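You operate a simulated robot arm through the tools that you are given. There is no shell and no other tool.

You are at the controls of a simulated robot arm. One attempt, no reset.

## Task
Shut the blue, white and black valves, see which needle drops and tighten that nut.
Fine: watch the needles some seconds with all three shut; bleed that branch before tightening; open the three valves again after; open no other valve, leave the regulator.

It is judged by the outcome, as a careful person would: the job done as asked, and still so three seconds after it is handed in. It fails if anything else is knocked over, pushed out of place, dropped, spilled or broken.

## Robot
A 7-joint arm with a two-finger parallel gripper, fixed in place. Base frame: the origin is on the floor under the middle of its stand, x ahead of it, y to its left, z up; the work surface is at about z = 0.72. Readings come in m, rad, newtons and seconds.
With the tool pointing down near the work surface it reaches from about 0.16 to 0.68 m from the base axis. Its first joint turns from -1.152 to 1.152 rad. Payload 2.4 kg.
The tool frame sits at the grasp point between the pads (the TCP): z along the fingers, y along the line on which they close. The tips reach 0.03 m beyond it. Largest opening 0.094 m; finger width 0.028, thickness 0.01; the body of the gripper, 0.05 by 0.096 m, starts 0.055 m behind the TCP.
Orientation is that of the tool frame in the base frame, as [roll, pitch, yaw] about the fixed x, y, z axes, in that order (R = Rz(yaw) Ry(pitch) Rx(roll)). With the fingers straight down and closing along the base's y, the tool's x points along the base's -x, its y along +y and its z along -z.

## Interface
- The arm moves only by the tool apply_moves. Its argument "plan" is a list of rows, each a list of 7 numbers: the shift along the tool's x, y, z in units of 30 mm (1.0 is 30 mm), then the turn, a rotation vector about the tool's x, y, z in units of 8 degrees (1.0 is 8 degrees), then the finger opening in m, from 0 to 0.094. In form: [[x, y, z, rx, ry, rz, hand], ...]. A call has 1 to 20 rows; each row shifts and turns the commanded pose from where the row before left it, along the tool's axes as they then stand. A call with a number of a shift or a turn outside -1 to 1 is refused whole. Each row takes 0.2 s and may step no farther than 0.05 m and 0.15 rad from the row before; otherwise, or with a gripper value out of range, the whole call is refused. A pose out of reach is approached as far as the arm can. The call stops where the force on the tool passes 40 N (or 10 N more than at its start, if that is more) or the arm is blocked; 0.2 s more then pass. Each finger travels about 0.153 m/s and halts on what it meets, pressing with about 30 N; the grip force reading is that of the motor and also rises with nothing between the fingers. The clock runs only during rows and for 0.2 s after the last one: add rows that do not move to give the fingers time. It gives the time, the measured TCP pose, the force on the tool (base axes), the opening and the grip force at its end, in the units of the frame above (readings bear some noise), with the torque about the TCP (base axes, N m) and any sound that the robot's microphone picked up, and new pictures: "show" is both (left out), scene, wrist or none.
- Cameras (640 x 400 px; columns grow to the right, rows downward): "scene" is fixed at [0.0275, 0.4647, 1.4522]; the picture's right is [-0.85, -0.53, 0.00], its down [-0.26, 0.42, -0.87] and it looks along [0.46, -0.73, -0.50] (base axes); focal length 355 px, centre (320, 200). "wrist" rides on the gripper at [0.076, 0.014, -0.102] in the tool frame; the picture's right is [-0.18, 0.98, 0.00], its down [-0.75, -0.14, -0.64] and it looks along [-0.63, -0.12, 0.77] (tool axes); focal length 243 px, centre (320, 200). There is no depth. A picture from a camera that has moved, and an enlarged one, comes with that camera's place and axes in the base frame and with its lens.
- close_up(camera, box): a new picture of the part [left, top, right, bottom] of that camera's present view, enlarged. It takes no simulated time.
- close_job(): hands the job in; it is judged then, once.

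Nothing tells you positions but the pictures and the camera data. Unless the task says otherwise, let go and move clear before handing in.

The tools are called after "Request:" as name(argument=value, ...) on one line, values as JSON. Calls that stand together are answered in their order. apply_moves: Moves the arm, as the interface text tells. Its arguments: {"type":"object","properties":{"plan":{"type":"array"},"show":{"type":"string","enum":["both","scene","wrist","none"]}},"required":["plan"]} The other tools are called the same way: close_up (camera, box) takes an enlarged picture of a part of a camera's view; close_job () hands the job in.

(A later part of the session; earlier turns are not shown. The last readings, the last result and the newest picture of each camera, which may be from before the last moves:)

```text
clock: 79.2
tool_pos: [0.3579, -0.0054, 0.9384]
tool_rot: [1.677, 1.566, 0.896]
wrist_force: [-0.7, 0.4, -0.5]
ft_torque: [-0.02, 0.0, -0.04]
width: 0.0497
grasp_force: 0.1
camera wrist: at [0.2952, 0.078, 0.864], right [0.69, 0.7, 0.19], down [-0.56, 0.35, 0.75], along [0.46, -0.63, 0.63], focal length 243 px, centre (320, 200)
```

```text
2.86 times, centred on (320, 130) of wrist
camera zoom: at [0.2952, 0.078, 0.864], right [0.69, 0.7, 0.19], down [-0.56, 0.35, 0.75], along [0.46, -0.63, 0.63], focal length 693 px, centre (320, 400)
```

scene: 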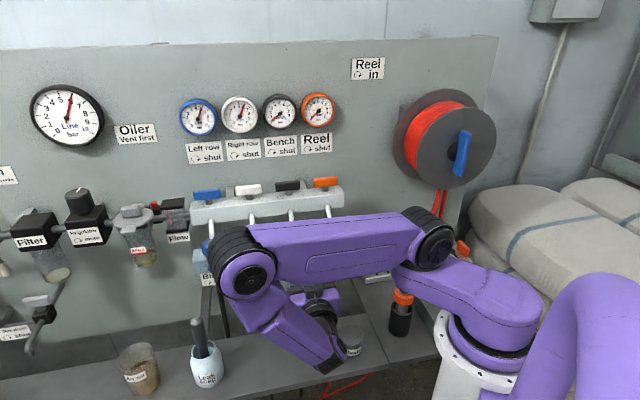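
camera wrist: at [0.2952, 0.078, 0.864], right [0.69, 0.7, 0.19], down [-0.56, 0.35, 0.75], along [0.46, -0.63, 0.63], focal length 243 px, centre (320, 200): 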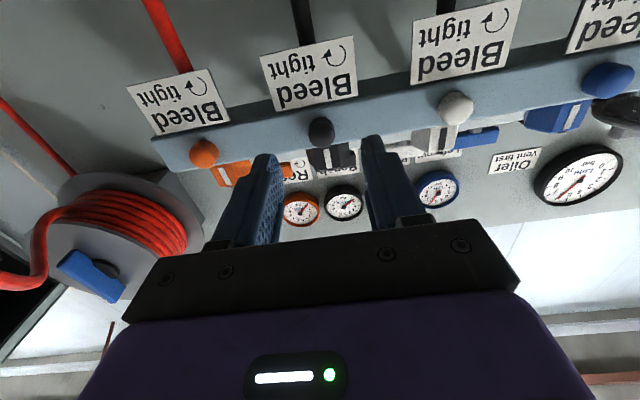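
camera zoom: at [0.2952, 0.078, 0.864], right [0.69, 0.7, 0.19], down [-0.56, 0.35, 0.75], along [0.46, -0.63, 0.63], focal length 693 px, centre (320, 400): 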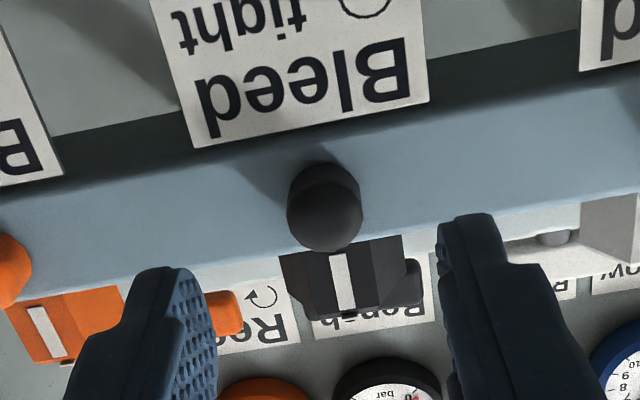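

The knob is nicely centred between the horizontal fingers. I advance to it (tips staying just off the bar and label) and close.

Request:
apply_moves(plan=[[-0.03, 0.05, 0.46, 0, 0, 0, 0.04], [0, 0, 0.46, 0, 0, 0, 0.04], [0, 0, 0.45, 0, 0, 0, 0.04], [0, 0, 0, 0, 0, 0, 0.04]], show="wrist")

Request:
close_up(camera="wrist", box=[220, 80, 420, 220])

Request:
close_up(camera="scene", box=[190, 190, 450, 390])

```text
clock: 80.2
tool_pos: [0.3867, -0.0353, 0.941]
tool_rot: [1.584, 1.565, 0.804]
wrist_force: [0.2, -0.1, -0.7]
ft_torque: [-0.01, 0.01, 0.0]
width: 0.04
grasp_force: 0.0
camera wrist: at [0.3251, 0.0494, 0.8652], right [0.69, 0.7, 0.19], down [-0.56, 0.35, 0.75], along [0.46, -0.63, 0.63], focal length 243 px, centre (320, 200)
```

wrist: 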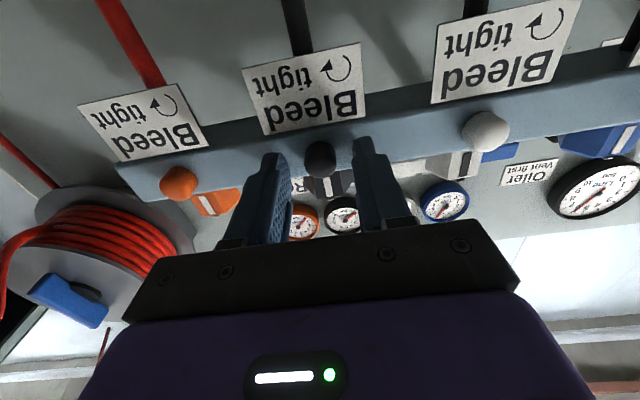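

```text
2.86 times, centred on (320, 150) of wrist
camera zoom: at [0.3251, 0.0494, 0.8652], right [0.69, 0.7, 0.19], down [-0.56, 0.35, 0.75], along [0.46, -0.63, 0.63], focal length 693 px, centre (320, 343)
```

zoom: 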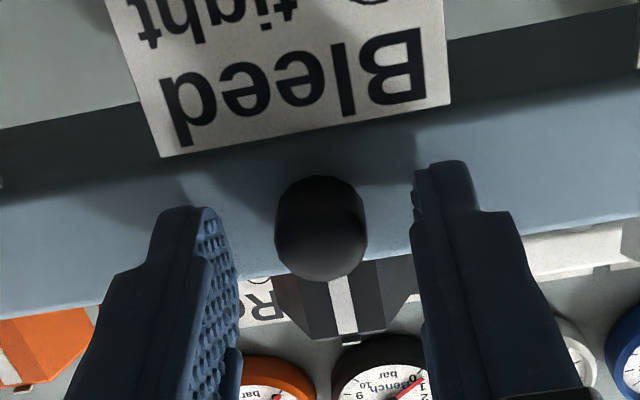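

```text
2.00 times, centred on (320, 290) of scene
camera zoom: at [0.0276, 0.4647, 1.4522], right [-0.85, -0.53, 0.0], down [-0.26, 0.42, -0.87], along [0.46, -0.73, -0.5], focal length 709 px, centre (320, 20)
```

zoom: 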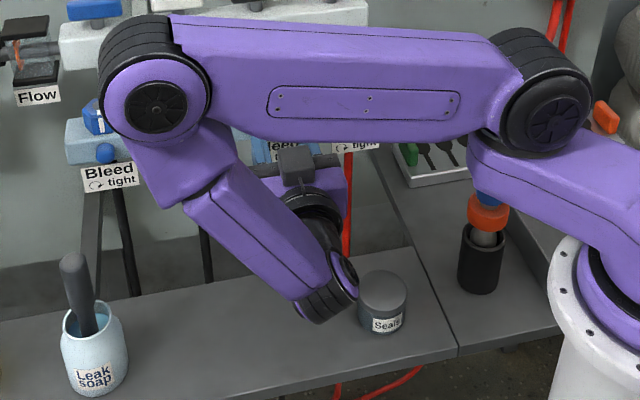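

The fingertips flank the knob without contact. I close and then turn it clockwise (tighten) by rotating about the tool axis.

Request:
apply_moves(plan=[[0, 0, 0, 0, 0, 0, 0.0], [0, 0, 0, 0, 0, 0, 0.0], [0, 0, 0, 0, 0, 0.5, 0.0], [0, 0, 0, 0, 0, 0.5, 0.0], [0, 0, 0, 0, 0, 0.5, 0.0], [0, 0, 0, 0, 0, 0.5, 0.0], [0, 0, 0, 0, 0, 0, 0.0]], show="wrist")

```text
clock: 81.8
tool_pos: [0.3879, -0.0347, 0.9394]
tool_rot: [1.571, 1.285, 0.788]
wrist_force: [-3.2, -1.0, -0.2]
ft_torque: [-0.01, 0.03, -0.08]
width: 0.0159
grasp_force: 44.5
camera wrist: at [0.3402, 0.0637, 0.8724], right [0.63, 0.63, 0.45], down [-0.7, 0.21, 0.68], along [0.34, -0.75, 0.57], focal length 243 px, centre (320, 200)
```

wrist: 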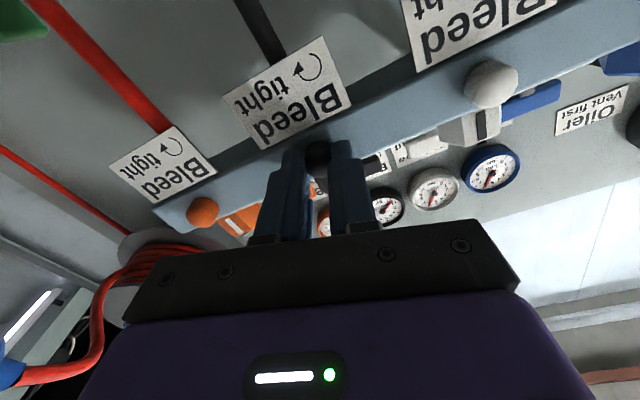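

The knob turns easily (hardly any torque). I keep turning clockwise.

Request:
apply_moves(plan=[[0, 0, 0, 0, 0, 0.6, 0.0], [0, 0, 0, 0, 0, 0.6, 0.0], [0, 0, 0, 0, 0, 0.6, 0.0], [0, 0, 0, 0, 0, 0.6, 0.0], [0, 0, 0, 0, 0, 0.6, 0.0], [0, 0, 0, 0, 0, 0.6, 0.0], [0, 0, 0, 0, 0, 0, 0.0]], show="wrist")

```text
clock: 83.4
tool_pos: [0.3875, -0.0354, 0.9409]
tool_rot: [1.573, 0.782, 0.789]
wrist_force: [-5.5, -4.0, -4.0]
ft_torque: [0.16, 0.07, -0.12]
width: 0.0176
grasp_force: 45.3
camera wrist: at [0.3605, 0.084, 0.8978], right [0.4, 0.4, 0.83], down [-0.9, 0.0, 0.43], along [0.17, -0.92, 0.36], focal length 243 px, centre (320, 200)
```

wrist: 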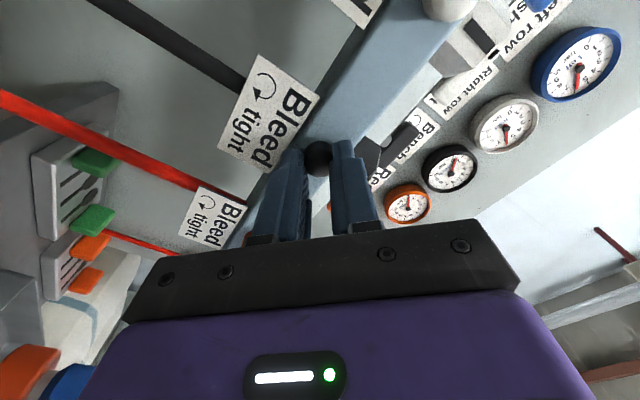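

45° in with light torque. Continuing clockwise.

Request:
apply_moves(plan=[[0, 0, 0, 0, 0, 0.6, 0.0], [0, 0, 0, 0, 0, 0.6, 0.0], [0, 0, 0, 0, 0, 0.6, 0.0], [0, 0, 0, 0, 0, 0.6, 0.0], [0, 0, 0, 0, 0, 0.6, 0.0], [0, 0, 0, 0, 0, 0.6, 0.0], [0, 0, 0, 0, 0, 0, 0.0]], show="wrist")

```text
clock: 85.0
tool_pos: [0.3873, -0.0336, 0.9404]
tool_rot: [1.571, 0.277, 0.788]
wrist_force: [-4.6, -3.2, -7.3]
ft_torque: [0.23, 0.07, -0.13]
width: 0.0159
grasp_force: 44.7
camera wrist: at [0.3701, 0.0944, 0.9335], right [0.07, 0.07, 1.0], down [-0.99, -0.09, 0.07], along [0.09, -0.99, 0.06], focal length 243 px, centre (320, 200)
```

wrist: 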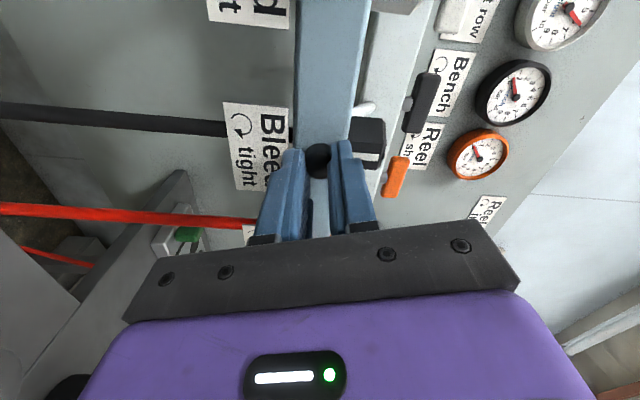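

About 74° clockwise, torque rising only slightly. I continue.

Request:
apply_moves(plan=[[0, 0, 0, 0, 0, 0.6, 0.0], [0, 0, 0, 0, 0, 0.6, 0.0], [0, 0, 0, 0, 0, 0.6, 0.0], [0, 0, 0, 0, 0, 0.6, 0.0], [0, 0, 0, 0, 0, 0.6, 0.0], [0, 0, 0, 0, 0, 0, 0.0]], show="wrist")

```text
clock: 86.4
tool_pos: [0.3877, -0.0327, 0.9401]
tool_rot: [1.572, -0.14, 0.788]
wrist_force: [-3.8, -2.7, -15.5]
ft_torque: [0.28, 0.25, 0.15]
width: 0.0174
grasp_force: 44.1
camera wrist: at [0.3681, 0.092, 0.9661], right [-0.22, -0.23, 0.95], down [-0.97, -0.06, -0.24], along [0.11, -0.97, -0.21], focal length 243 px, centre (320, 200)
```

wrist: 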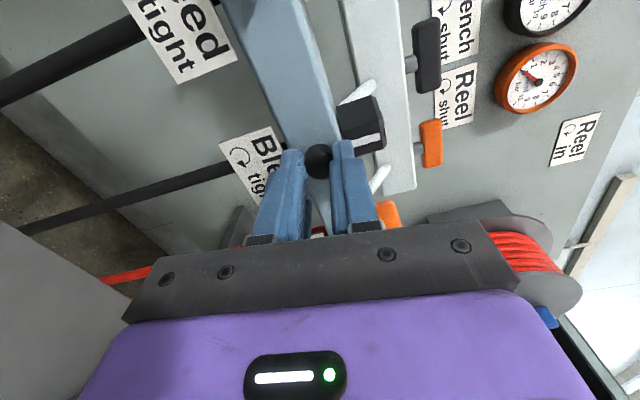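

Still turning freely after ~98°. I continue clockwise until resistance appears.

Request:
apply_moves(plan=[[0.02, 0, 0, 0, 0, 0.6, 0.0], [0, 0, 0, 0, 0, 0.6, 0.0], [0, 0, 0, 0, 0, 0.6, 0.0], [0, 0, 0, 0, 0, 0.6, 0.0], [0, 0, 0, 0, 0, 0.6, 0.0], [0, 0, 0, 0, 0, 0, 0.0]], show="wrist")

```text
clock: 87.8
tool_pos: [0.389, -0.0324, 0.9411]
tool_rot: [1.568, -0.558, 0.791]
wrist_force: [-1.1, 1.0, 3.7]
ft_torque: [-0.09, -0.1, 0.14]
width: 0.0173
grasp_force: 45.0
camera wrist: at [0.3566, 0.0804, 0.994], right [-0.48, -0.48, 0.74], down [-0.85, 0.05, -0.52], along [0.21, -0.88, -0.43], focal length 243 px, centre (320, 200)
```

wrist: 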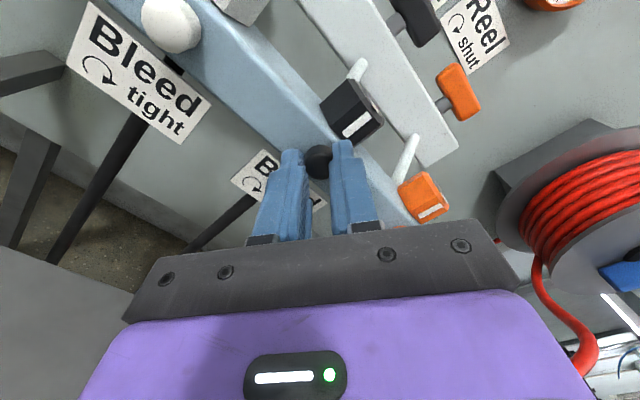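

Still free at ~122°. I keep going, in small steps.

Request:
apply_moves(plan=[[0, 0, 0, 0, 0, 0.6, 0.0], [0, 0, 0, 0, 0, 0.6, 0.0], [0, 0, 0, 0, 0, 0.6, 0.0], [0, 0, 0, 0, 0, 0.6, 0.0], [0, 0, 0, 0, 0, 0.6, 0.0], [0, 0, 0, 0, 0, 0, 0.0]], show="both")

```text
clock: 89.2
tool_pos: [0.3885, -0.0337, 0.9397]
tool_rot: [1.571, -0.977, 0.787]
wrist_force: [-6.0, -4.7, 6.8]
ft_torque: [-0.11, -0.21, -0.21]
width: 0.0159
grasp_force: 44.7
camera wrist: at [0.3375, 0.0612, 1.0122], right [-0.65, -0.65, 0.4], down [-0.67, 0.24, -0.7], along [0.36, -0.72, -0.59], focal length 243 px, centre (320, 200)
```

scene: 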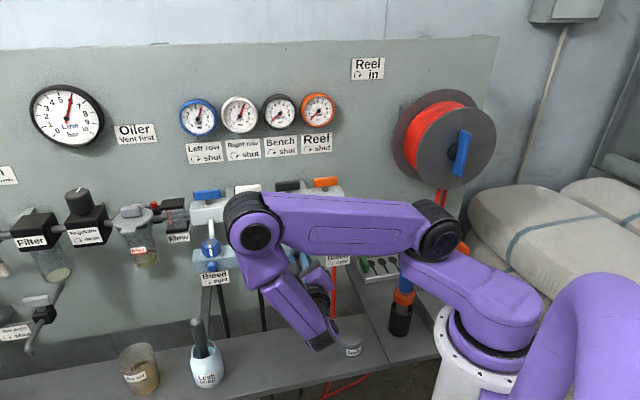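
wrist: 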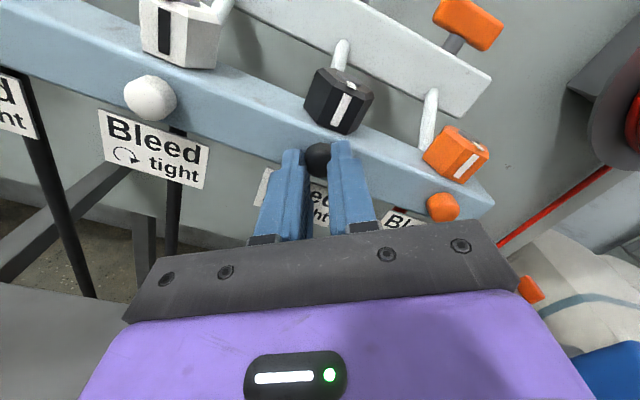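

The grip width changes as I turn, which suggests the pads may be slipping round the knob rather than turning it. I open slightly and take a close look at the knob.

Request:
apply_moves(plan=[[0, 0, 0, 0, 0, 0, 0.03], [0, 0, 0, 0, 0, 0, 0.03]], show="none")

Request:
close_up(camera="wrist", box=[280, 120, 360, 190])

Request:
close_up(camera="wrist", box=[110, 60, 190, 130])

Request:
close_up(camera="scene", box=[170, 80, 350, 180])

```text
clock: 89.8
tool_pos: [0.387, -0.033, 0.94]
tool_rot: [1.573, -0.976, 0.789]
wrist_force: [-0.8, -0.2, -0.2]
ft_torque: [0.03, 0.03, 0.0]
width: 0.03
grasp_force: 0.1
```

```text
5.71 times, centred on (320, 155) of wrist
camera zoom: at [0.3379, 0.062, 1.012], right [-0.65, -0.65, 0.4], down [-0.67, 0.24, -0.7], along [0.36, -0.72, -0.59], focal length 1386 px, centre (320, 457)
```

zoom: 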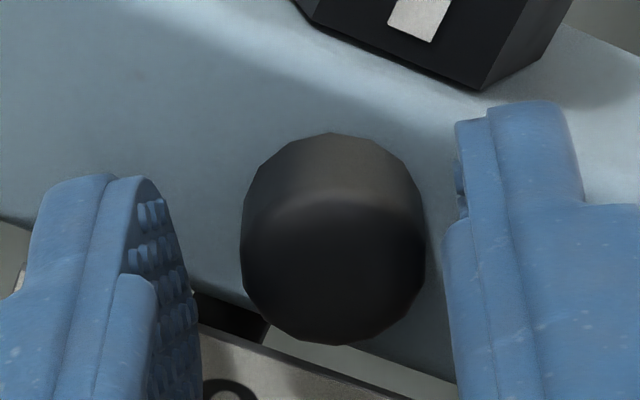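

```text
5.71 times, centred on (150, 95) of wrist
camera zoom: at [0.3379, 0.062, 1.012], right [-0.65, -0.65, 0.4], down [-0.67, 0.24, -0.7], along [0.36, -0.72, -0.59], focal length 1386 px, centre (1291, 800)
```

zoom: 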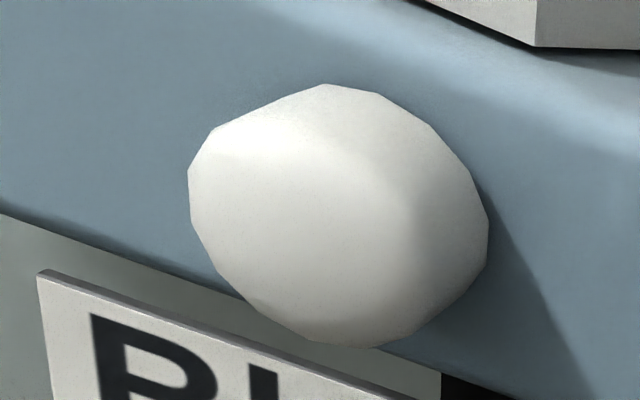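

```text
3.56 times, centred on (260, 130) of scene
camera zoom: at [0.0275, 0.4647, 1.4522], right [-0.85, -0.53, 0.0], down [-0.26, 0.42, -0.87], along [0.46, -0.73, -0.5], focal length 1261 px, centre (533, 449)
```

zoom: 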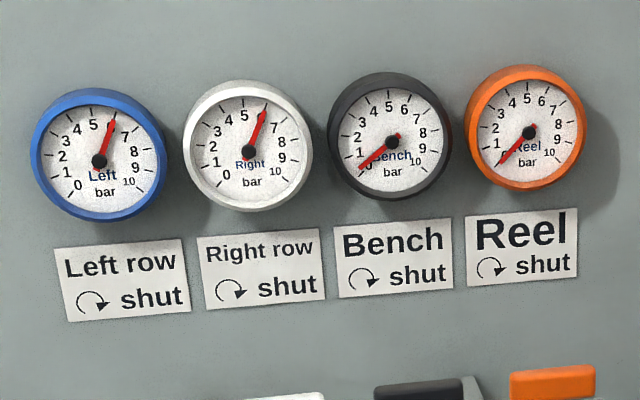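

The knob is a fine-sided cylinder, so its facets can show whether it turns. I grip, turn 12° clockwise, release, come back and compare the facets.

Request:
apply_moves(plan=[[0, 0, 0, 0, 0, 0, 0.0], [0, 0, 0, 0, 0, 0, 0.0], [0, 0, 0, 0, 0, 0.5, 0.0], [0, 0, 0, 0, 0, 0.5, 0.0], [0, 0, 0, 0, 0, 0.5, 0.0], [0, 0, 0, 0, 0, 0, 0.0]], show="none")

Request:
apply_moves(plan=[[0, 0, 0, 0, 0, 0, 0.03], [0, 0, 0, 0, 0, 0, 0.03], [0, 0, 0, 0, 0, -0.5, 0.03], [0, 0, 0, 0, 0, -0.5, 0.03], [0, 0, 0, 0, 0, -0.5, 0.03], [0, 0, 0, 0, 0, 0, 0.03]], show="none")

Request:
close_up(camera="wrist", box=[280, 120, 360, 190])

```text
clock: 91.2
tool_pos: [0.3881, -0.0338, 0.9416]
tool_rot: [1.569, -1.187, 0.785]
wrist_force: [-8.9, -7.2, 6.5]
ft_torque: [-0.25, -0.21, -0.27]
width: 0.0175
grasp_force: 44.7
```

```text
clock: 92.6
tool_pos: [0.3892, -0.0328, 0.94]
tool_rot: [1.572, -0.972, 0.788]
wrist_force: [0.8, -0.5, 0.4]
ft_torque: [0.0, 0.0, 0.02]
width: 0.03
grasp_force: 0.0
```

```text
5.71 times, centred on (320, 155) of wrist
camera zoom: at [0.3382, 0.0619, 1.0119], right [-0.65, -0.65, 0.4], down [-0.67, 0.23, -0.7], along [0.36, -0.72, -0.59], focal length 1386 px, centre (320, 457)
```

zoom: 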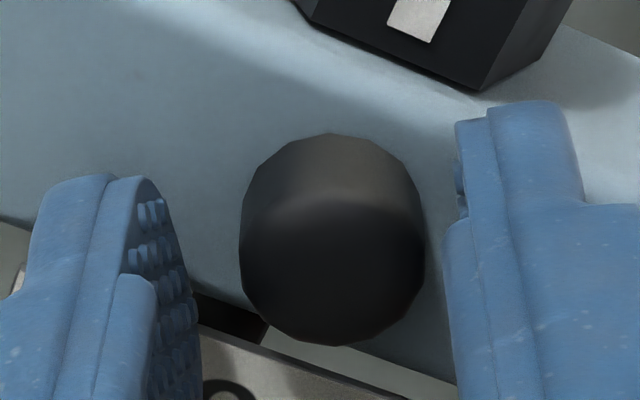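

I need a finer comparison, so I zoom tighter on the knob before another test turn.

Request:
close_up(camera="wrist", box=[300, 138, 342, 184])

Request:
apply_moves(plan=[[0, 0, 0, 0, 0, 0, 0.0], [0, 0, 0, 0, 0, 0, 0.0], [0, 0, 0, 0, 0, -0.5, 0.0], [0, 0, 0, 0, 0, -0.5, 0.0], [0, 0, 0, 0, 0, -0.5, 0.0], [0, 0, 0, 0, 0, 0, 0.0]], show="none")

Request:
apply_moves(plan=[[0, 0, 0, 0, 0, 0, 0.03], [0, 0, 0, 0, 0, 0, 0.03], [0, 0, 0, 0, 0, 0.5, 0.03], [0, 0, 0, 0, 0, 0.5, 0.03], [0, 0, 0, 0, 0, 0.5, 0.03], [0, 0, 0, 0, 0, 0, 0.03]], show="none")

Request:
close_up(camera="wrist", box=[300, 138, 342, 184])

```text
8.70 times, centred on (321, 161) of wrist
camera zoom: at [0.3382, 0.0619, 1.0119], right [-0.65, -0.65, 0.4], down [-0.67, 0.23, -0.7], along [0.36, -0.72, -0.59], focal length 2110 px, centre (311, 539)
```

zoom: 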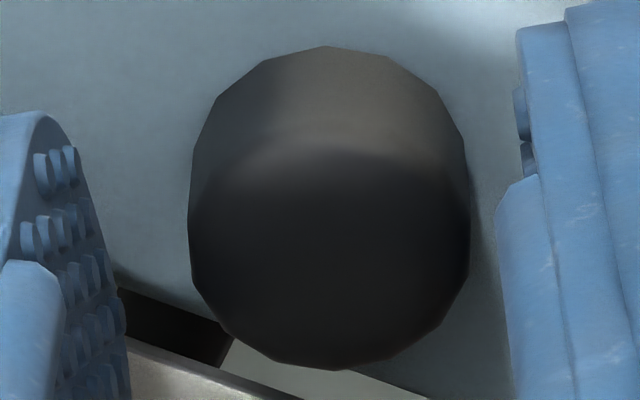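

```text
clock: 94.0
tool_pos: [0.3883, -0.0333, 0.9397]
tool_rot: [1.571, -0.763, 0.788]
wrist_force: [-5.0, -4.0, -0.4]
ft_torque: [0.02, 0.1, -0.26]
width: 0.0178
grasp_force: 44.7
```

```text
clock: 95.4
tool_pos: [0.389, -0.0339, 0.9408]
tool_rot: [1.571, -0.978, 0.791]
wrist_force: [-0.7, 0.1, 1.1]
ft_torque: [-0.03, -0.04, -0.04]
width: 0.0301
grasp_force: 0.0
```

```text
8.70 times, centred on (321, 161) of wrist
camera zoom: at [0.338, 0.0619, 1.0128], right [-0.65, -0.65, 0.4], down [-0.67, 0.24, -0.7], along [0.36, -0.72, -0.59], focal length 2110 px, centre (311, 539)
```

zoom: 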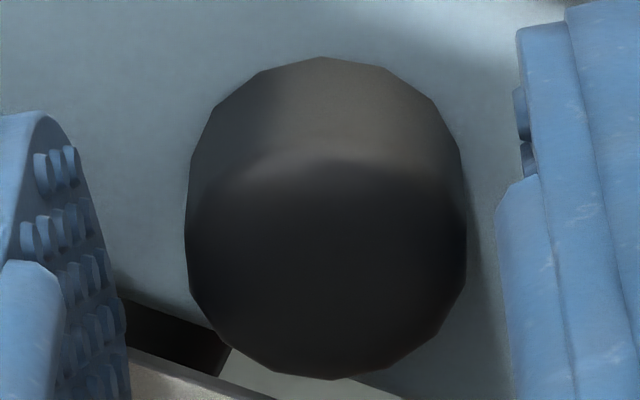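

The facets look unchanged after a 12° turn, so the pads slip at that speed. I test a much slower turn, in case the knob is stiff to fast motion.

Request:
apply_moves(plan=[[0, 0, 0, 0, 0, 0, 0.0], [0, 0, 0, 0, 0, 0, 0.0], [0, 0, 0, 0, 0, 0.1, 0.0], [0, 0, 0, 0, 0, 0.1, 0.0], [0, 0, 0, 0, 0, 0.1, 0.0], [0, 0, 0, 0, 0, 0.1, 0.0], [0, 0, 0, 0, 0, 0.1, 0.0], [0, 0, 0, 0, 0, 0.1, 0.0], [0, 0, 0, 0, 0, 0.1, 0.0], [0, 0, 0, 0, 0, 0.1, 0.0], [0, 0, 0, 0, 0, 0.1, 0.0], [0, 0, 0, 0, 0, 0.1, 0.0], [0, 0, 0, 0, 0, 0.1, 0.0], [0, 0, 0, 0, 0, 0.1, 0.0], [0, 0, 0, 0, 0, 0.1, 0.0], [0, 0, 0, 0, 0, 0.1, 0.0], [0, 0, 0, 0, 0, 0.1, 0.0]], show="none")

Request:
apply_moves(plan=[[0, 0, 0, 0, 0, 0, 0.03], [0, 0, 0, 0, 0, 0, 0.03], [0, 0, 0, 0, 0, -0.5, 0.03], [0, 0, 0, 0, 0, -0.5, 0.03], [0, 0, 0, 0, 0, -0.5, 0.03], [0, 0, 0, 0, 0, 0, 0.03]], show="none")

Request:
close_up(camera="wrist", box=[300, 138, 342, 184])

```text
clock: 99.0
tool_pos: [0.3875, -0.035, 0.9409]
tool_rot: [1.568, -1.186, 0.789]
wrist_force: [-9.4, -9.4, 12.6]
ft_torque: [-0.41, -0.27, -0.32]
width: 0.0174
grasp_force: 45.1
```

```text
clock: 100.4
tool_pos: [0.3875, -0.0336, 0.9398]
tool_rot: [1.572, -0.975, 0.79]
wrist_force: [-0.3, 0.2, -0.1]
ft_torque: [0.03, -0.03, -0.02]
width: 0.0299
grasp_force: 0.0
```

```text
8.70 times, centred on (321, 161) of wrist
camera zoom: at [0.3377, 0.0619, 1.0125], right [-0.65, -0.65, 0.4], down [-0.67, 0.23, -0.7], along [0.36, -0.72, -0.59], focal length 2110 px, centre (311, 539)
```

zoom: 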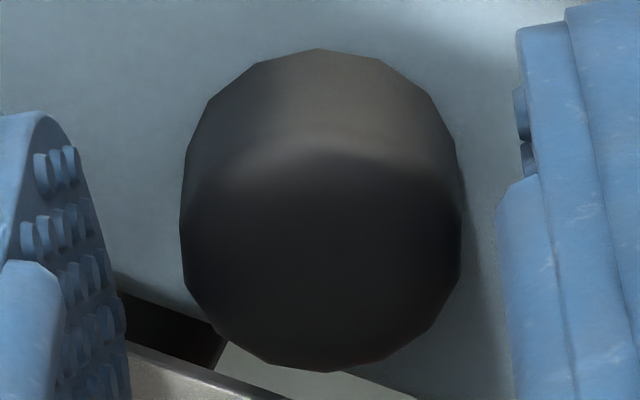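

The facets still have not moved: the pads are slipping on the knob, and the needle fell only through the leak itself. I measure the torque as I build up a loosening twist, with a deeper grip on the knob.

Request:
apply_moves(plan=[[0, 0.05, 0.1, 0, 0, 0, 0.03], [0, 0, 0.05, 0, 0, 0, 0.03], [0, 0, 0, 0, 0, 0, 0.03]], show="none")

Request:
apply_moves(plan=[[0, 0, 0, 0, 0, 0, 0.0], [0, 0, 0, 0, 0, 0, 0.0], [0, 0, 0, 0, 0, 0, 0.0]], show="none")

Request:
apply_moves(plan=[[0, 0, 0, 0, 0, -0.25, 0.0]], show="none")

Request:
apply_moves(plan=[[0, 0, 0, 0, 0, -0.25, 0.0]], show="none")

Request:
apply_moves(plan=[[0, 0, 0, 0, 0, -0.25, 0.0]], show="none")

Request:
apply_moves(plan=[[0, 0, 0, 0, 0, -0.25, 0.0]], show="none")

```text
clock: 101.2
tool_pos: [0.3906, -0.0375, 0.9401]
tool_rot: [1.572, -0.976, 0.788]
wrist_force: [-18.1, 10.2, -5.2]
ft_torque: [0.13, 0.03, -0.6]
width: 0.0305
grasp_force: 1.3
```

```text
clock: 102.0
tool_pos: [0.3905, -0.0362, 0.9404]
tool_rot: [1.571, -0.976, 0.79]
wrist_force: [-19.9, 18.4, -3.9]
ft_torque: [-0.09, 0.17, -0.6]
width: 0.0176
grasp_force: 45.3
```

```text
clock: 102.5
tool_pos: [0.3914, -0.0364, 0.9415]
tool_rot: [1.576, -0.943, 0.788]
wrist_force: [-10.6, 7.0, 1.8]
ft_torque: [-0.06, -0.08, -0.36]
width: 0.0174
grasp_force: 45.0
stopped in row 1: the force on the tool passed its limit at 40 N (the readings are from after the stop); the commanded pose is now the measured one
```

```text
clock: 102.9
tool_pos: [0.3914, -0.0356, 0.9407]
tool_rot: [1.576, -0.908, 0.786]
wrist_force: [-16.1, 9.9, -1.4]
ft_torque: [0.42, -0.3, -0.49]
width: 0.0172
grasp_force: 44.9
```

```text
clock: 103.3
tool_pos: [0.3904, -0.0358, 0.9413]
tool_rot: [1.576, -0.873, 0.784]
wrist_force: [-16.1, 10.4, -6.4]
ft_torque: [0.35, -0.27, -0.16]
width: 0.0173
grasp_force: 45.3
```

```text
clock: 103.7
tool_pos: [0.3904, -0.0358, 0.9406]
tool_rot: [1.577, -0.839, 0.785]
wrist_force: [-18.7, 11.7, -10.4]
ft_torque: [0.34, -0.24, -0.42]
width: 0.0181
grasp_force: 45.3
```

Now the fingertips touch the bar face, and there is a real twisting resistance (about 0.4 N·m). I back off 1.5 mm so the tips are just clear, re-grip at this deeper position and try loosening again.

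Request:
apply_moves(plan=[[0, 0, 0, 0, 0, 0, 0.03], [0, 0, -0.06, 0, 0, 0, 0.03], [0, 0, 0, 0, 0, 0, 0.03]], show="none")

Request:
close_up(camera="wrist", box=[300, 138, 342, 184])

Request:
apply_moves(plan=[[0, 0, 0, 0, 0, 0, 0.0], [0, 0, 0, 0, 0, 0, 0.0], [0, 0, 0, 0, 0, 0, 0.0]], show="none")

Request:
apply_moves(plan=[[0, 0, 0, 0, 0, -0.25, 0.0], [0, 0, 0, 0, 0, -0.25, 0.0]], show="none")

Request:
apply_moves(plan=[[0, 0, 0, 0, 0, -0.25, 0.0], [0, 0, 0, 0, 0, -0.25, 0.0]], show="none")

Request:
apply_moves(plan=[[0, 0, 0, 0, 0, -0.25, 0.0], [0, 0, 0, 0, 0, -0.25, 0.0]], show="none")

```text
clock: 104.5
tool_pos: [0.3908, -0.0351, 0.941]
tool_rot: [1.575, -0.836, 0.787]
wrist_force: [0.2, -0.2, -0.4]
ft_torque: [-0.02, -0.01, -0.02]
width: 0.03
grasp_force: 0.0
```

```text
8.70 times, centred on (321, 161) of wrist
camera zoom: at [0.3458, 0.0665, 1.0087], right [-0.6, -0.61, 0.52], down [-0.74, 0.17, -0.65], along [0.31, -0.78, -0.55], focal length 2110 px, centre (311, 539)
```

zoom: 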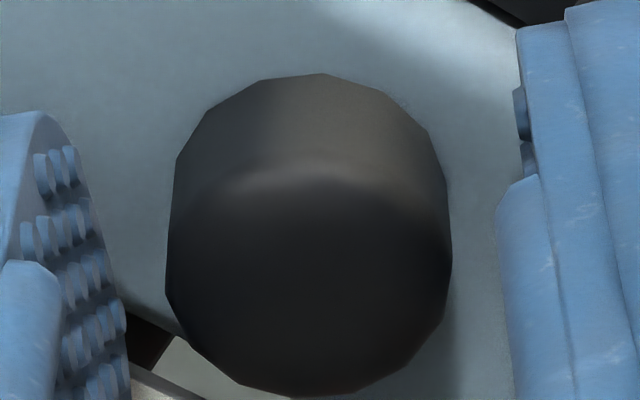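

```text
clock: 105.3
tool_pos: [0.389, -0.0358, 0.9422]
tool_rot: [1.574, -0.838, 0.787]
wrist_force: [1.7, -1.3, 0.0]
ft_torque: [-0.05, 0.01, -0.05]
width: 0.018
grasp_force: 45.0
```

```text
clock: 105.9
tool_pos: [0.3894, -0.0346, 0.9413]
tool_rot: [1.575, -0.768, 0.787]
wrist_force: [-1.6, -2.4, 4.2]
ft_torque: [0.12, -0.04, -0.3]
width: 0.018
grasp_force: 44.7
```

```text
clock: 106.5
tool_pos: [0.3891, -0.0347, 0.941]
tool_rot: [1.576, -0.697, 0.788]
wrist_force: [-0.9, -1.6, 0.9]
ft_torque: [0.13, -0.01, -0.19]
width: 0.0178
grasp_force: 45.3
```

```text
clock: 107.1
tool_pos: [0.3896, -0.0356, 0.9414]
tool_rot: [1.574, -0.627, 0.79]
wrist_force: [-2.1, -1.8, 1.0]
ft_torque: [0.09, -0.01, -0.17]
width: 0.0162
grasp_force: 45.2
```

I compare the facets in the tool's own view: if the knob followed the tool, it will look the same as before the twist.

Request:
apply_moves(plan=[[0, 0, 0, 0, 0, 0, 0.03], [0, 0, 0, 0, 0, 0, 0.03]], show="none")

Request:
close_up(camera="wrist", box=[300, 138, 342, 184])

```text
clock: 107.7
tool_pos: [0.3901, -0.0357, 0.9407]
tool_rot: [1.575, -0.628, 0.788]
wrist_force: [-0.1, 0.2, 0.5]
ft_torque: [-0.02, 0.03, 0.0]
width: 0.0299
grasp_force: 0.0
```

```text
8.70 times, centred on (321, 161) of wrist
camera zoom: at [0.3549, 0.0757, 0.9982], right [-0.51, -0.52, 0.69], down [-0.83, 0.08, -0.56], along [0.23, -0.85, -0.47], focal length 2110 px, centre (311, 539)
```

zoom: 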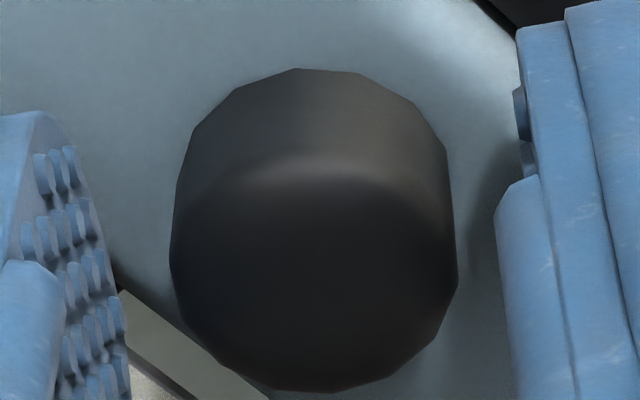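

The knob definitely did not follow the tool. I grip again and look closely at how the pads sit on it.

Request:
apply_moves(plan=[[0, 0, 0, 0, 0, 0, 0.0], [0, 0, 0, 0, 0, 0, 0.0], [0, 0, 0, 0, 0, 0, 0.0]], show="none")

Request:
close_up(camera="wrist", box=[280, 120, 360, 190])

Request:
close_up(camera="wrist", box=[0, 0, 640, 250])

```text
clock: 108.5
tool_pos: [0.3887, -0.0346, 0.9414]
tool_rot: [1.575, -0.629, 0.788]
wrist_force: [1.1, -0.1, 0.5]
ft_torque: [0.01, -0.04, -0.02]
width: 0.016
grasp_force: 45.1
```

```text
5.71 times, centred on (320, 155) of wrist
camera zoom: at [0.3549, 0.0756, 0.9983], right [-0.51, -0.52, 0.69], down [-0.83, 0.08, -0.56], along [0.23, -0.85, -0.47], focal length 1386 px, centre (320, 457)
```

zoom: 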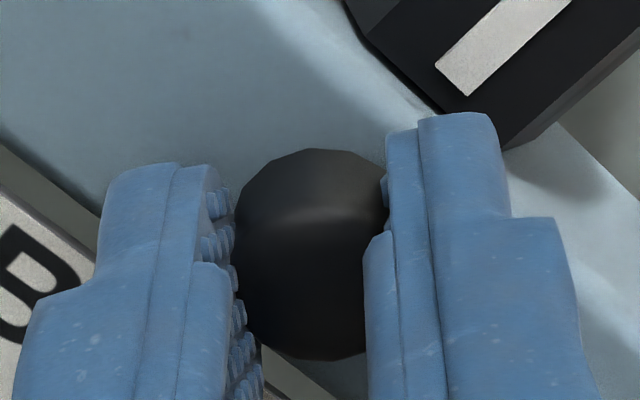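

```text
1.00 times, centred on (320, 125) of wrist (not enlarged: the box is as wide or as high as the picture)
camera zoom: at [0.3549, 0.0756, 0.9983], right [-0.51, -0.52, 0.69], down [-0.83, 0.08, -0.56], along [0.23, -0.85, -0.47], focal length 243 px, centre (320, 275)
```

zoom: 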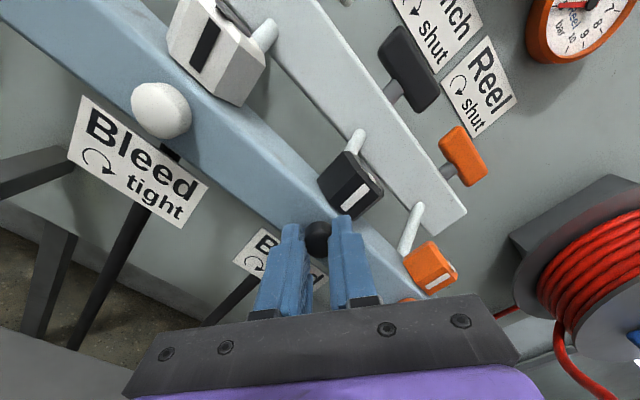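

The pads sit squarely on the knob. I check whether the twist torque decays with time (creeping slip) by twisting once and then just waiting.

Request:
apply_moves(plan=[[0, 0, 0, 0, 0, -0.8, 0.0]], show="none")

Request:
apply_moves(plan=[[0, 0, 0, 0, 0, 0, 0.0]], show="none")

Request:
apply_moves(plan=[[0, 0, 0, 0, 0, 0, 0.0], [0, 0, 0, 0, 0, 0, 0.0], [0, 0, 0, 0, 0, 0, 0.0], [0, 0, 0, 0, 0, 0, 0.0]], show="none")

Request:
close_up(camera="wrist", box=[280, 120, 360, 190])

```text
clock: 108.9
tool_pos: [0.3905, -0.0341, 0.9409]
tool_rot: [1.575, -0.516, 0.788]
wrist_force: [1.9, 1.5, -1.5]
ft_torque: [0.23, -0.07, -0.1]
width: 0.0173
grasp_force: 44.6
```

```text
clock: 109.3
tool_pos: [0.3887, -0.0353, 0.9412]
tool_rot: [1.576, -0.517, 0.79]
wrist_force: [2.9, 2.7, -2.6]
ft_torque: [0.05, 0.09, -0.04]
width: 0.0177
grasp_force: 44.8
```

```text
clock: 110.3
tool_pos: [0.3903, -0.0354, 0.9412]
tool_rot: [1.576, -0.516, 0.789]
wrist_force: [4.8, 4.2, -6.1]
ft_torque: [0.07, 0.05, 0.26]
width: 0.0179
grasp_force: 45.6
```

```text
5.71 times, centred on (320, 155) of wrist
camera zoom: at [0.359, 0.0801, 0.9921], right [-0.45, -0.46, 0.76], down [-0.87, 0.04, -0.49], along [0.2, -0.89, -0.42], focal length 1386 px, centre (320, 457)
```

zoom: 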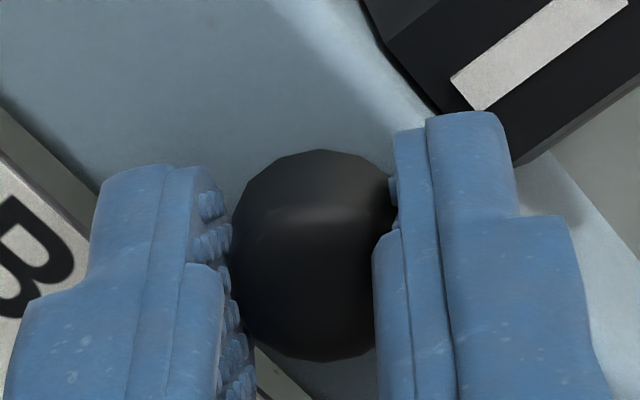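

The torque relaxes within half a second: the pads creep on the knob, so slow turning never moves it. Turning fast should give the most grip torque; I try a quick 40° loosening turn and compare facets.

Request:
apply_moves(plan=[[0, 0, 0, 0, 0, 0, 0.03], [0, 0, 0, 0, 0, 0, 0.03]], show="none")

Request:
close_up(camera="wrist", box=[300, 138, 342, 184])

Request:
apply_moves(plan=[[0, 0, 0, 0, 0, 0, 0.0], [0, 0, 0, 0, 0, 0, 0.0], [0, 0, 0, 0, 0, -1, 0.0], [0, 0, 0, 0, 0, -1, 0.0], [0, 0, 0, 0, 0, -1, 0.0], [0, 0, 0, 0, 0, -1, 0.0], [0, 0, 0, 0, 0, -1, 0.0]], show="none")

Request:
apply_moves(plan=[[0, 0, 0, 0, 0, 0, 0.03], [0, 0, 0, 0, 0, 0, 0.03]], show="none")

Request:
close_up(camera="wrist", box=[300, 138, 342, 184])

```text
clock: 110.9
tool_pos: [0.3904, -0.0351, 0.942]
tool_rot: [1.573, -0.518, 0.787]
wrist_force: [-0.6, -0.2, 0.0]
ft_torque: [0.02, 0.02, 0.01]
width: 0.0303
grasp_force: 0.1
```

```text
8.70 times, centred on (321, 161) of wrist
camera zoom: at [0.3588, 0.0796, 0.9923], right [-0.45, -0.46, 0.76], down [-0.87, 0.04, -0.49], along [0.2, -0.89, -0.42], focal length 2110 px, centre (311, 539)
```

zoom: 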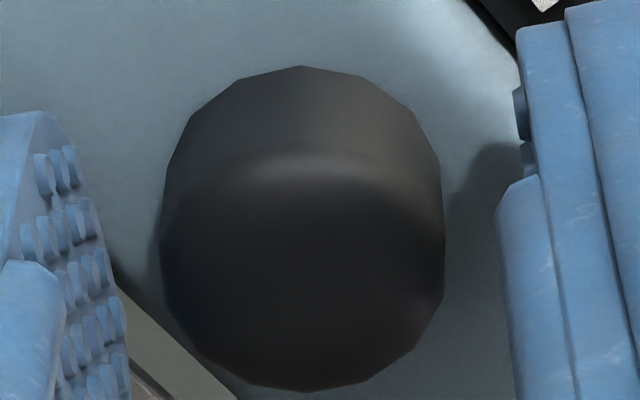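

```text
clock: 112.5
tool_pos: [0.3893, -0.0351, 0.9384]
tool_rot: [1.579, 0.183, 0.793]
wrist_force: [3.7, 4.1, -23.9]
ft_torque: [0.67, 0.22, 0.11]
width: 0.0176
grasp_force: 44.9
```

```text
clock: 113.1
tool_pos: [0.3901, -0.0358, 0.942]
tool_rot: [1.571, 0.181, 0.789]
wrist_force: [0.6, 0.2, -0.7]
ft_torque: [0.0, 0.0, -0.02]
width: 0.0302
grasp_force: 0.0
```

```text
8.70 times, centred on (321, 161) of wrist
camera zoom: at [0.3722, 0.0926, 0.9429], right [0.0, 0.0, 1.0], down [-1.0, -0.09, 0.0], along [0.09, -1.0, 0.0], focal length 2110 px, centre (311, 539)
```

zoom: 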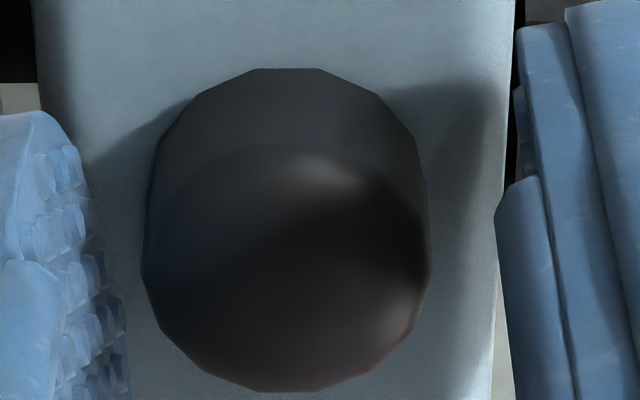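

The facets show the knob still hasn't moved, and re-reading all needle values shows the pressure fell only by the steady leak. I look closely at the finger pads to find where they grip best.

Request:
apply_moves(plan=[[0, 0, -0.5, 0, 0, 0, 0.06], [0, 0, -0.5, 0, 0, 0, 0.08], [0, 0, 0, 0, 0, 0, 0.08]], show="both")

Request:
close_up(camera="wrist", box=[180, 130, 320, 250])

Request:
close_up(camera="wrist", box=[320, 130, 460, 250])

```text
clock: 113.9
tool_pos: [0.3692, -0.0144, 0.9401]
tool_rot: [1.575, 0.182, 0.792]
wrist_force: [-0.2, 0.8, 0.4]
ft_torque: [0.01, 0.0, 0.03]
width: 0.0797
grasp_force: 0.0
camera wrist: at [0.3505, 0.1139, 0.942], right [0.0, -0.01, 1.0], down [-1.0, -0.09, 0.0], along [0.09, -1.0, -0.01], focal length 243 px, centre (320, 200)
```

scene: 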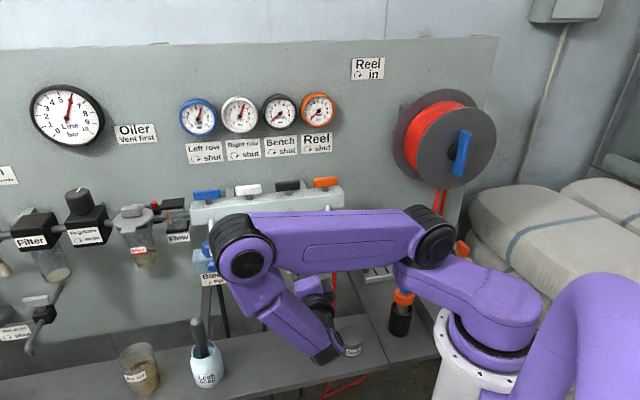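
wrist: 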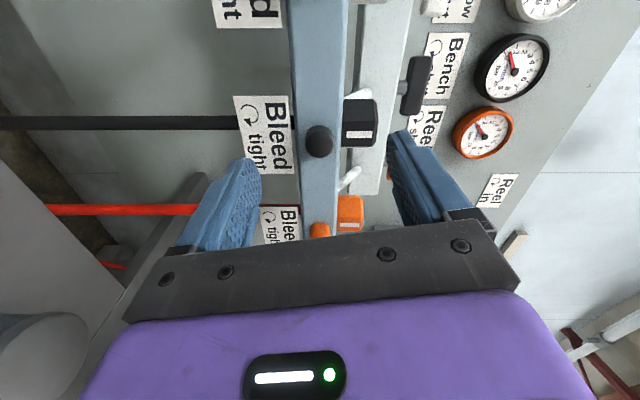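

```text
3.33 times, centred on (250, 190) of wrist
camera zoom: at [0.3505, 0.1139, 0.942], right [0.0, -0.01, 1.0], down [-1.0, -0.09, 0.0], along [0.09, -1.0, -0.01], focal length 809 px, centre (553, 233)
```

zoom: 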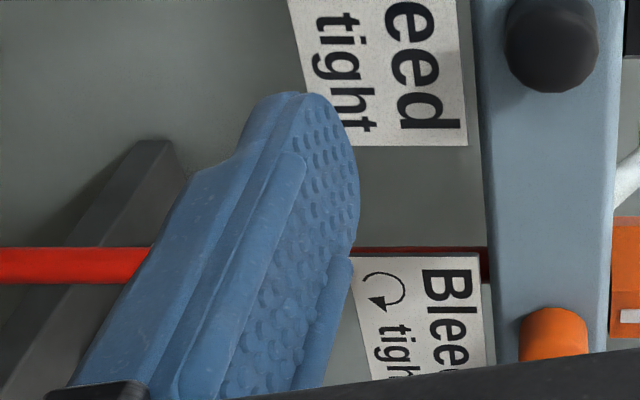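

```text
3.33 times, centred on (390, 190) of wrist
camera zoom: at [0.3505, 0.1139, 0.942], right [0.0, -0.01, 1.0], down [-1.0, -0.09, 0.0], along [0.09, -1.0, -0.01], focal length 809 px, centre (87, 233)
```

zoom: 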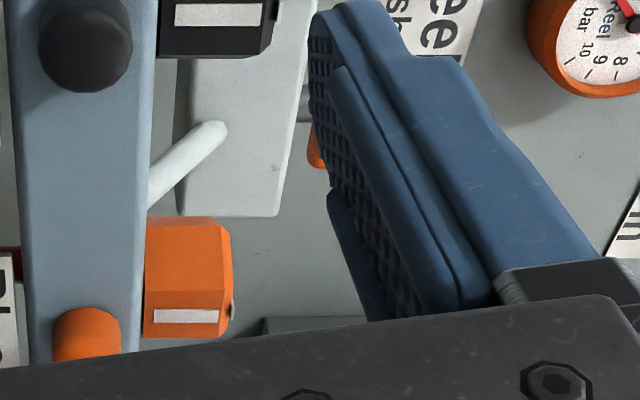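

The finger pads are textured channels with raised side lips, so where the knob sits along the pad may matter. I try gripping only the knob's outer end, with a quick short loosening twist, and compare facets again.

Request:
apply_moves(plan=[[0, 0, 0.4, 0, 0, 0, 0.03], [0, 0, 0.36, 0, 0, 0, 0.03], [0, 0, 0, 0, 0, 0, 0.03]], show="none")

Request:
close_up(camera="wrist", box=[298, 132, 342, 180])

Request:
apply_moves(plan=[[0, 0, 0, 0, 0, 0, 0.0], [0, 0, 0, 0, 0, 0, 0.0], [0, 0, 0, 0, 0, -1, 0.0], [0, 0, 0, 0, 0, -0.5, 0.0]], show="none")

Request:
apply_moves(plan=[[0, 0, 0, 0, 0, 0, 0.03], [0, 0, 0, 0, 0, 0, 0.03]], show="none")

Request:
close_up(camera="wrist", box=[298, 132, 342, 180])

```text
clock: 114.7
tool_pos: [0.3833, -0.0293, 0.9426]
tool_rot: [1.575, 0.182, 0.79]
wrist_force: [-0.6, -0.1, 1.0]
ft_torque: [0.03, -0.01, 0.0]
width: 0.0299
grasp_force: 0.0
```

```text
8.33 times, centred on (320, 156) of wrist
camera zoom: at [0.3666, 0.0979, 0.9425], right [0.0, -0.01, 1.0], down [-1.0, -0.09, 0.0], along [0.09, -1.0, -0.01], focal length 2022 px, centre (320, 567)
```

zoom: 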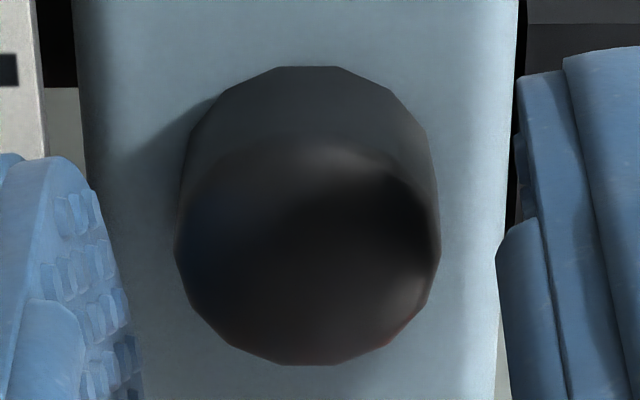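

```text
clock: 115.7
tool_pos: [0.3839, -0.03, 0.9394]
tool_rot: [1.577, 0.392, 0.793]
wrist_force: [1.6, 2.5, -19.8]
ft_torque: [0.43, 0.27, -0.16]
width: 0.0167
grasp_force: 45.5
```

```text
clock: 116.3
tool_pos: [0.3838, -0.0301, 0.9419]
tool_rot: [1.572, 0.391, 0.79]
wrist_force: [-0.1, -0.5, -0.7]
ft_torque: [0.0, -0.02, -0.01]
width: 0.03
grasp_force: 0.0
```

```text
8.33 times, centred on (320, 156) of wrist
camera zoom: at [0.3653, 0.0964, 0.9265], right [0.15, 0.14, 0.98], down [-0.98, -0.08, 0.16], along [0.1, -0.99, 0.13], focal length 2022 px, centre (320, 567)
```

zoom: 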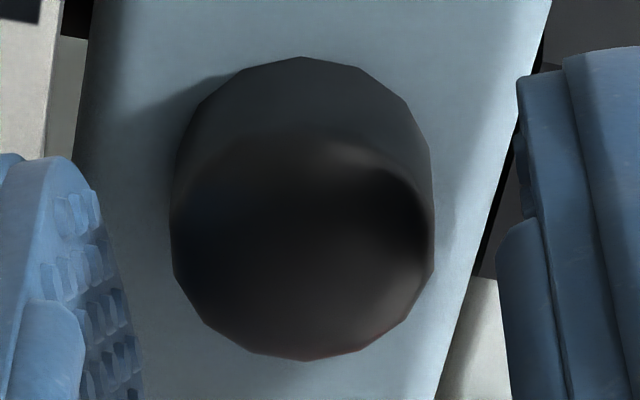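

Still no movement. To learn how much friction the pads really have on this knob, I grip it and pull gently straight outward, reading the force.

Request:
apply_moves(plan=[[0, -0.06, 0.2, 0, 0, 0, 0.03], [0, 0, 0, 0, 0, 0, 0.0], [0, 0, 0, 0, 0, 0, 0.0], [0, 0, 0, 0, 0, 0, 0.0]], show="none")

Request:
apply_moves(plan=[[0, 0, -0.05, 0, 0, 0, 0.0]], show="none")

Request:
apply_moves(plan=[[0, 0, -0.05, 0, 0, 0, 0.0]], show="none")

Request:
apply_moves(plan=[[0, 0, -0.05, 0, 0, 0, 0.0]], show="none")

```text
clock: 117.3
tool_pos: [0.3889, -0.0345, 0.9395]
tool_rot: [1.572, 0.391, 0.793]
wrist_force: [3.9, 2.8, 11.0]
ft_torque: [-0.26, -0.29, 0.11]
width: 0.0175
grasp_force: 45.1
```

```text
clock: 117.7
tool_pos: [0.388, -0.0337, 0.94]
tool_rot: [1.573, 0.389, 0.791]
wrist_force: [8.7, 1.7, 12.9]
ft_torque: [-0.26, -0.29, 0.2]
width: 0.0175
grasp_force: 45.2
```

```text
clock: 118.1
tool_pos: [0.3857, -0.0325, 0.9404]
tool_rot: [1.574, 0.392, 0.791]
wrist_force: [14.9, -5.5, 12.6]
ft_torque: [-0.2, -0.14, 0.44]
width: 0.0174
grasp_force: 44.2
```

```text
clock: 118.5
tool_pos: [0.3859, -0.0322, 0.9403]
tool_rot: [1.572, 0.391, 0.793]
wrist_force: [19.4, -8.4, 15.0]
ft_torque: [-0.26, -0.25, 0.4]
width: 0.0177
grasp_force: 44.9
```

The pads hold at 20 N axial pull so far. I pull a little more to find the limit.

Request:
apply_moves(plan=[[0, 0, -0.05, 0, 0, 0, 0.0]], show="none")

Request:
apply_moves(plan=[[0, 0, -0.05, 0, 0, 0, 0.0]], show="none")

Request:
apply_moves(plan=[[0, 0, 0, 0, 0, 0, 0.0], [0, 0, 0, 0, 0, 0, 0.0], [0, 0, 0, 0, 0, 0, 0.0], [0, 0, 0, 0, 0, 0, 0.0], [0, 0, 0, 0, 0, 0, 0.0]], show="none")

```text
clock: 118.9
tool_pos: [0.3853, -0.0307, 0.9391]
tool_rot: [1.572, 0.39, 0.791]
wrist_force: [26.9, -14.3, 16.4]
ft_torque: [-0.36, -0.29, 0.23]
width: 0.0173
grasp_force: 45.5
```

```text
clock: 119.3
tool_pos: [0.3826, -0.0307, 0.9393]
tool_rot: [1.57, 0.392, 0.792]
wrist_force: [27.4, -16.3, 15.2]
ft_torque: [-0.34, -0.28, 0.17]
width: 0.0177
grasp_force: 44.6
```

```text
clock: 120.5
tool_pos: [0.3841, -0.0305, 0.9403]
tool_rot: [1.57, 0.392, 0.79]
wrist_force: [24.8, -18.7, 16.9]
ft_torque: [-0.36, -0.32, 0.06]
width: 0.0175
grasp_force: 45.1
```

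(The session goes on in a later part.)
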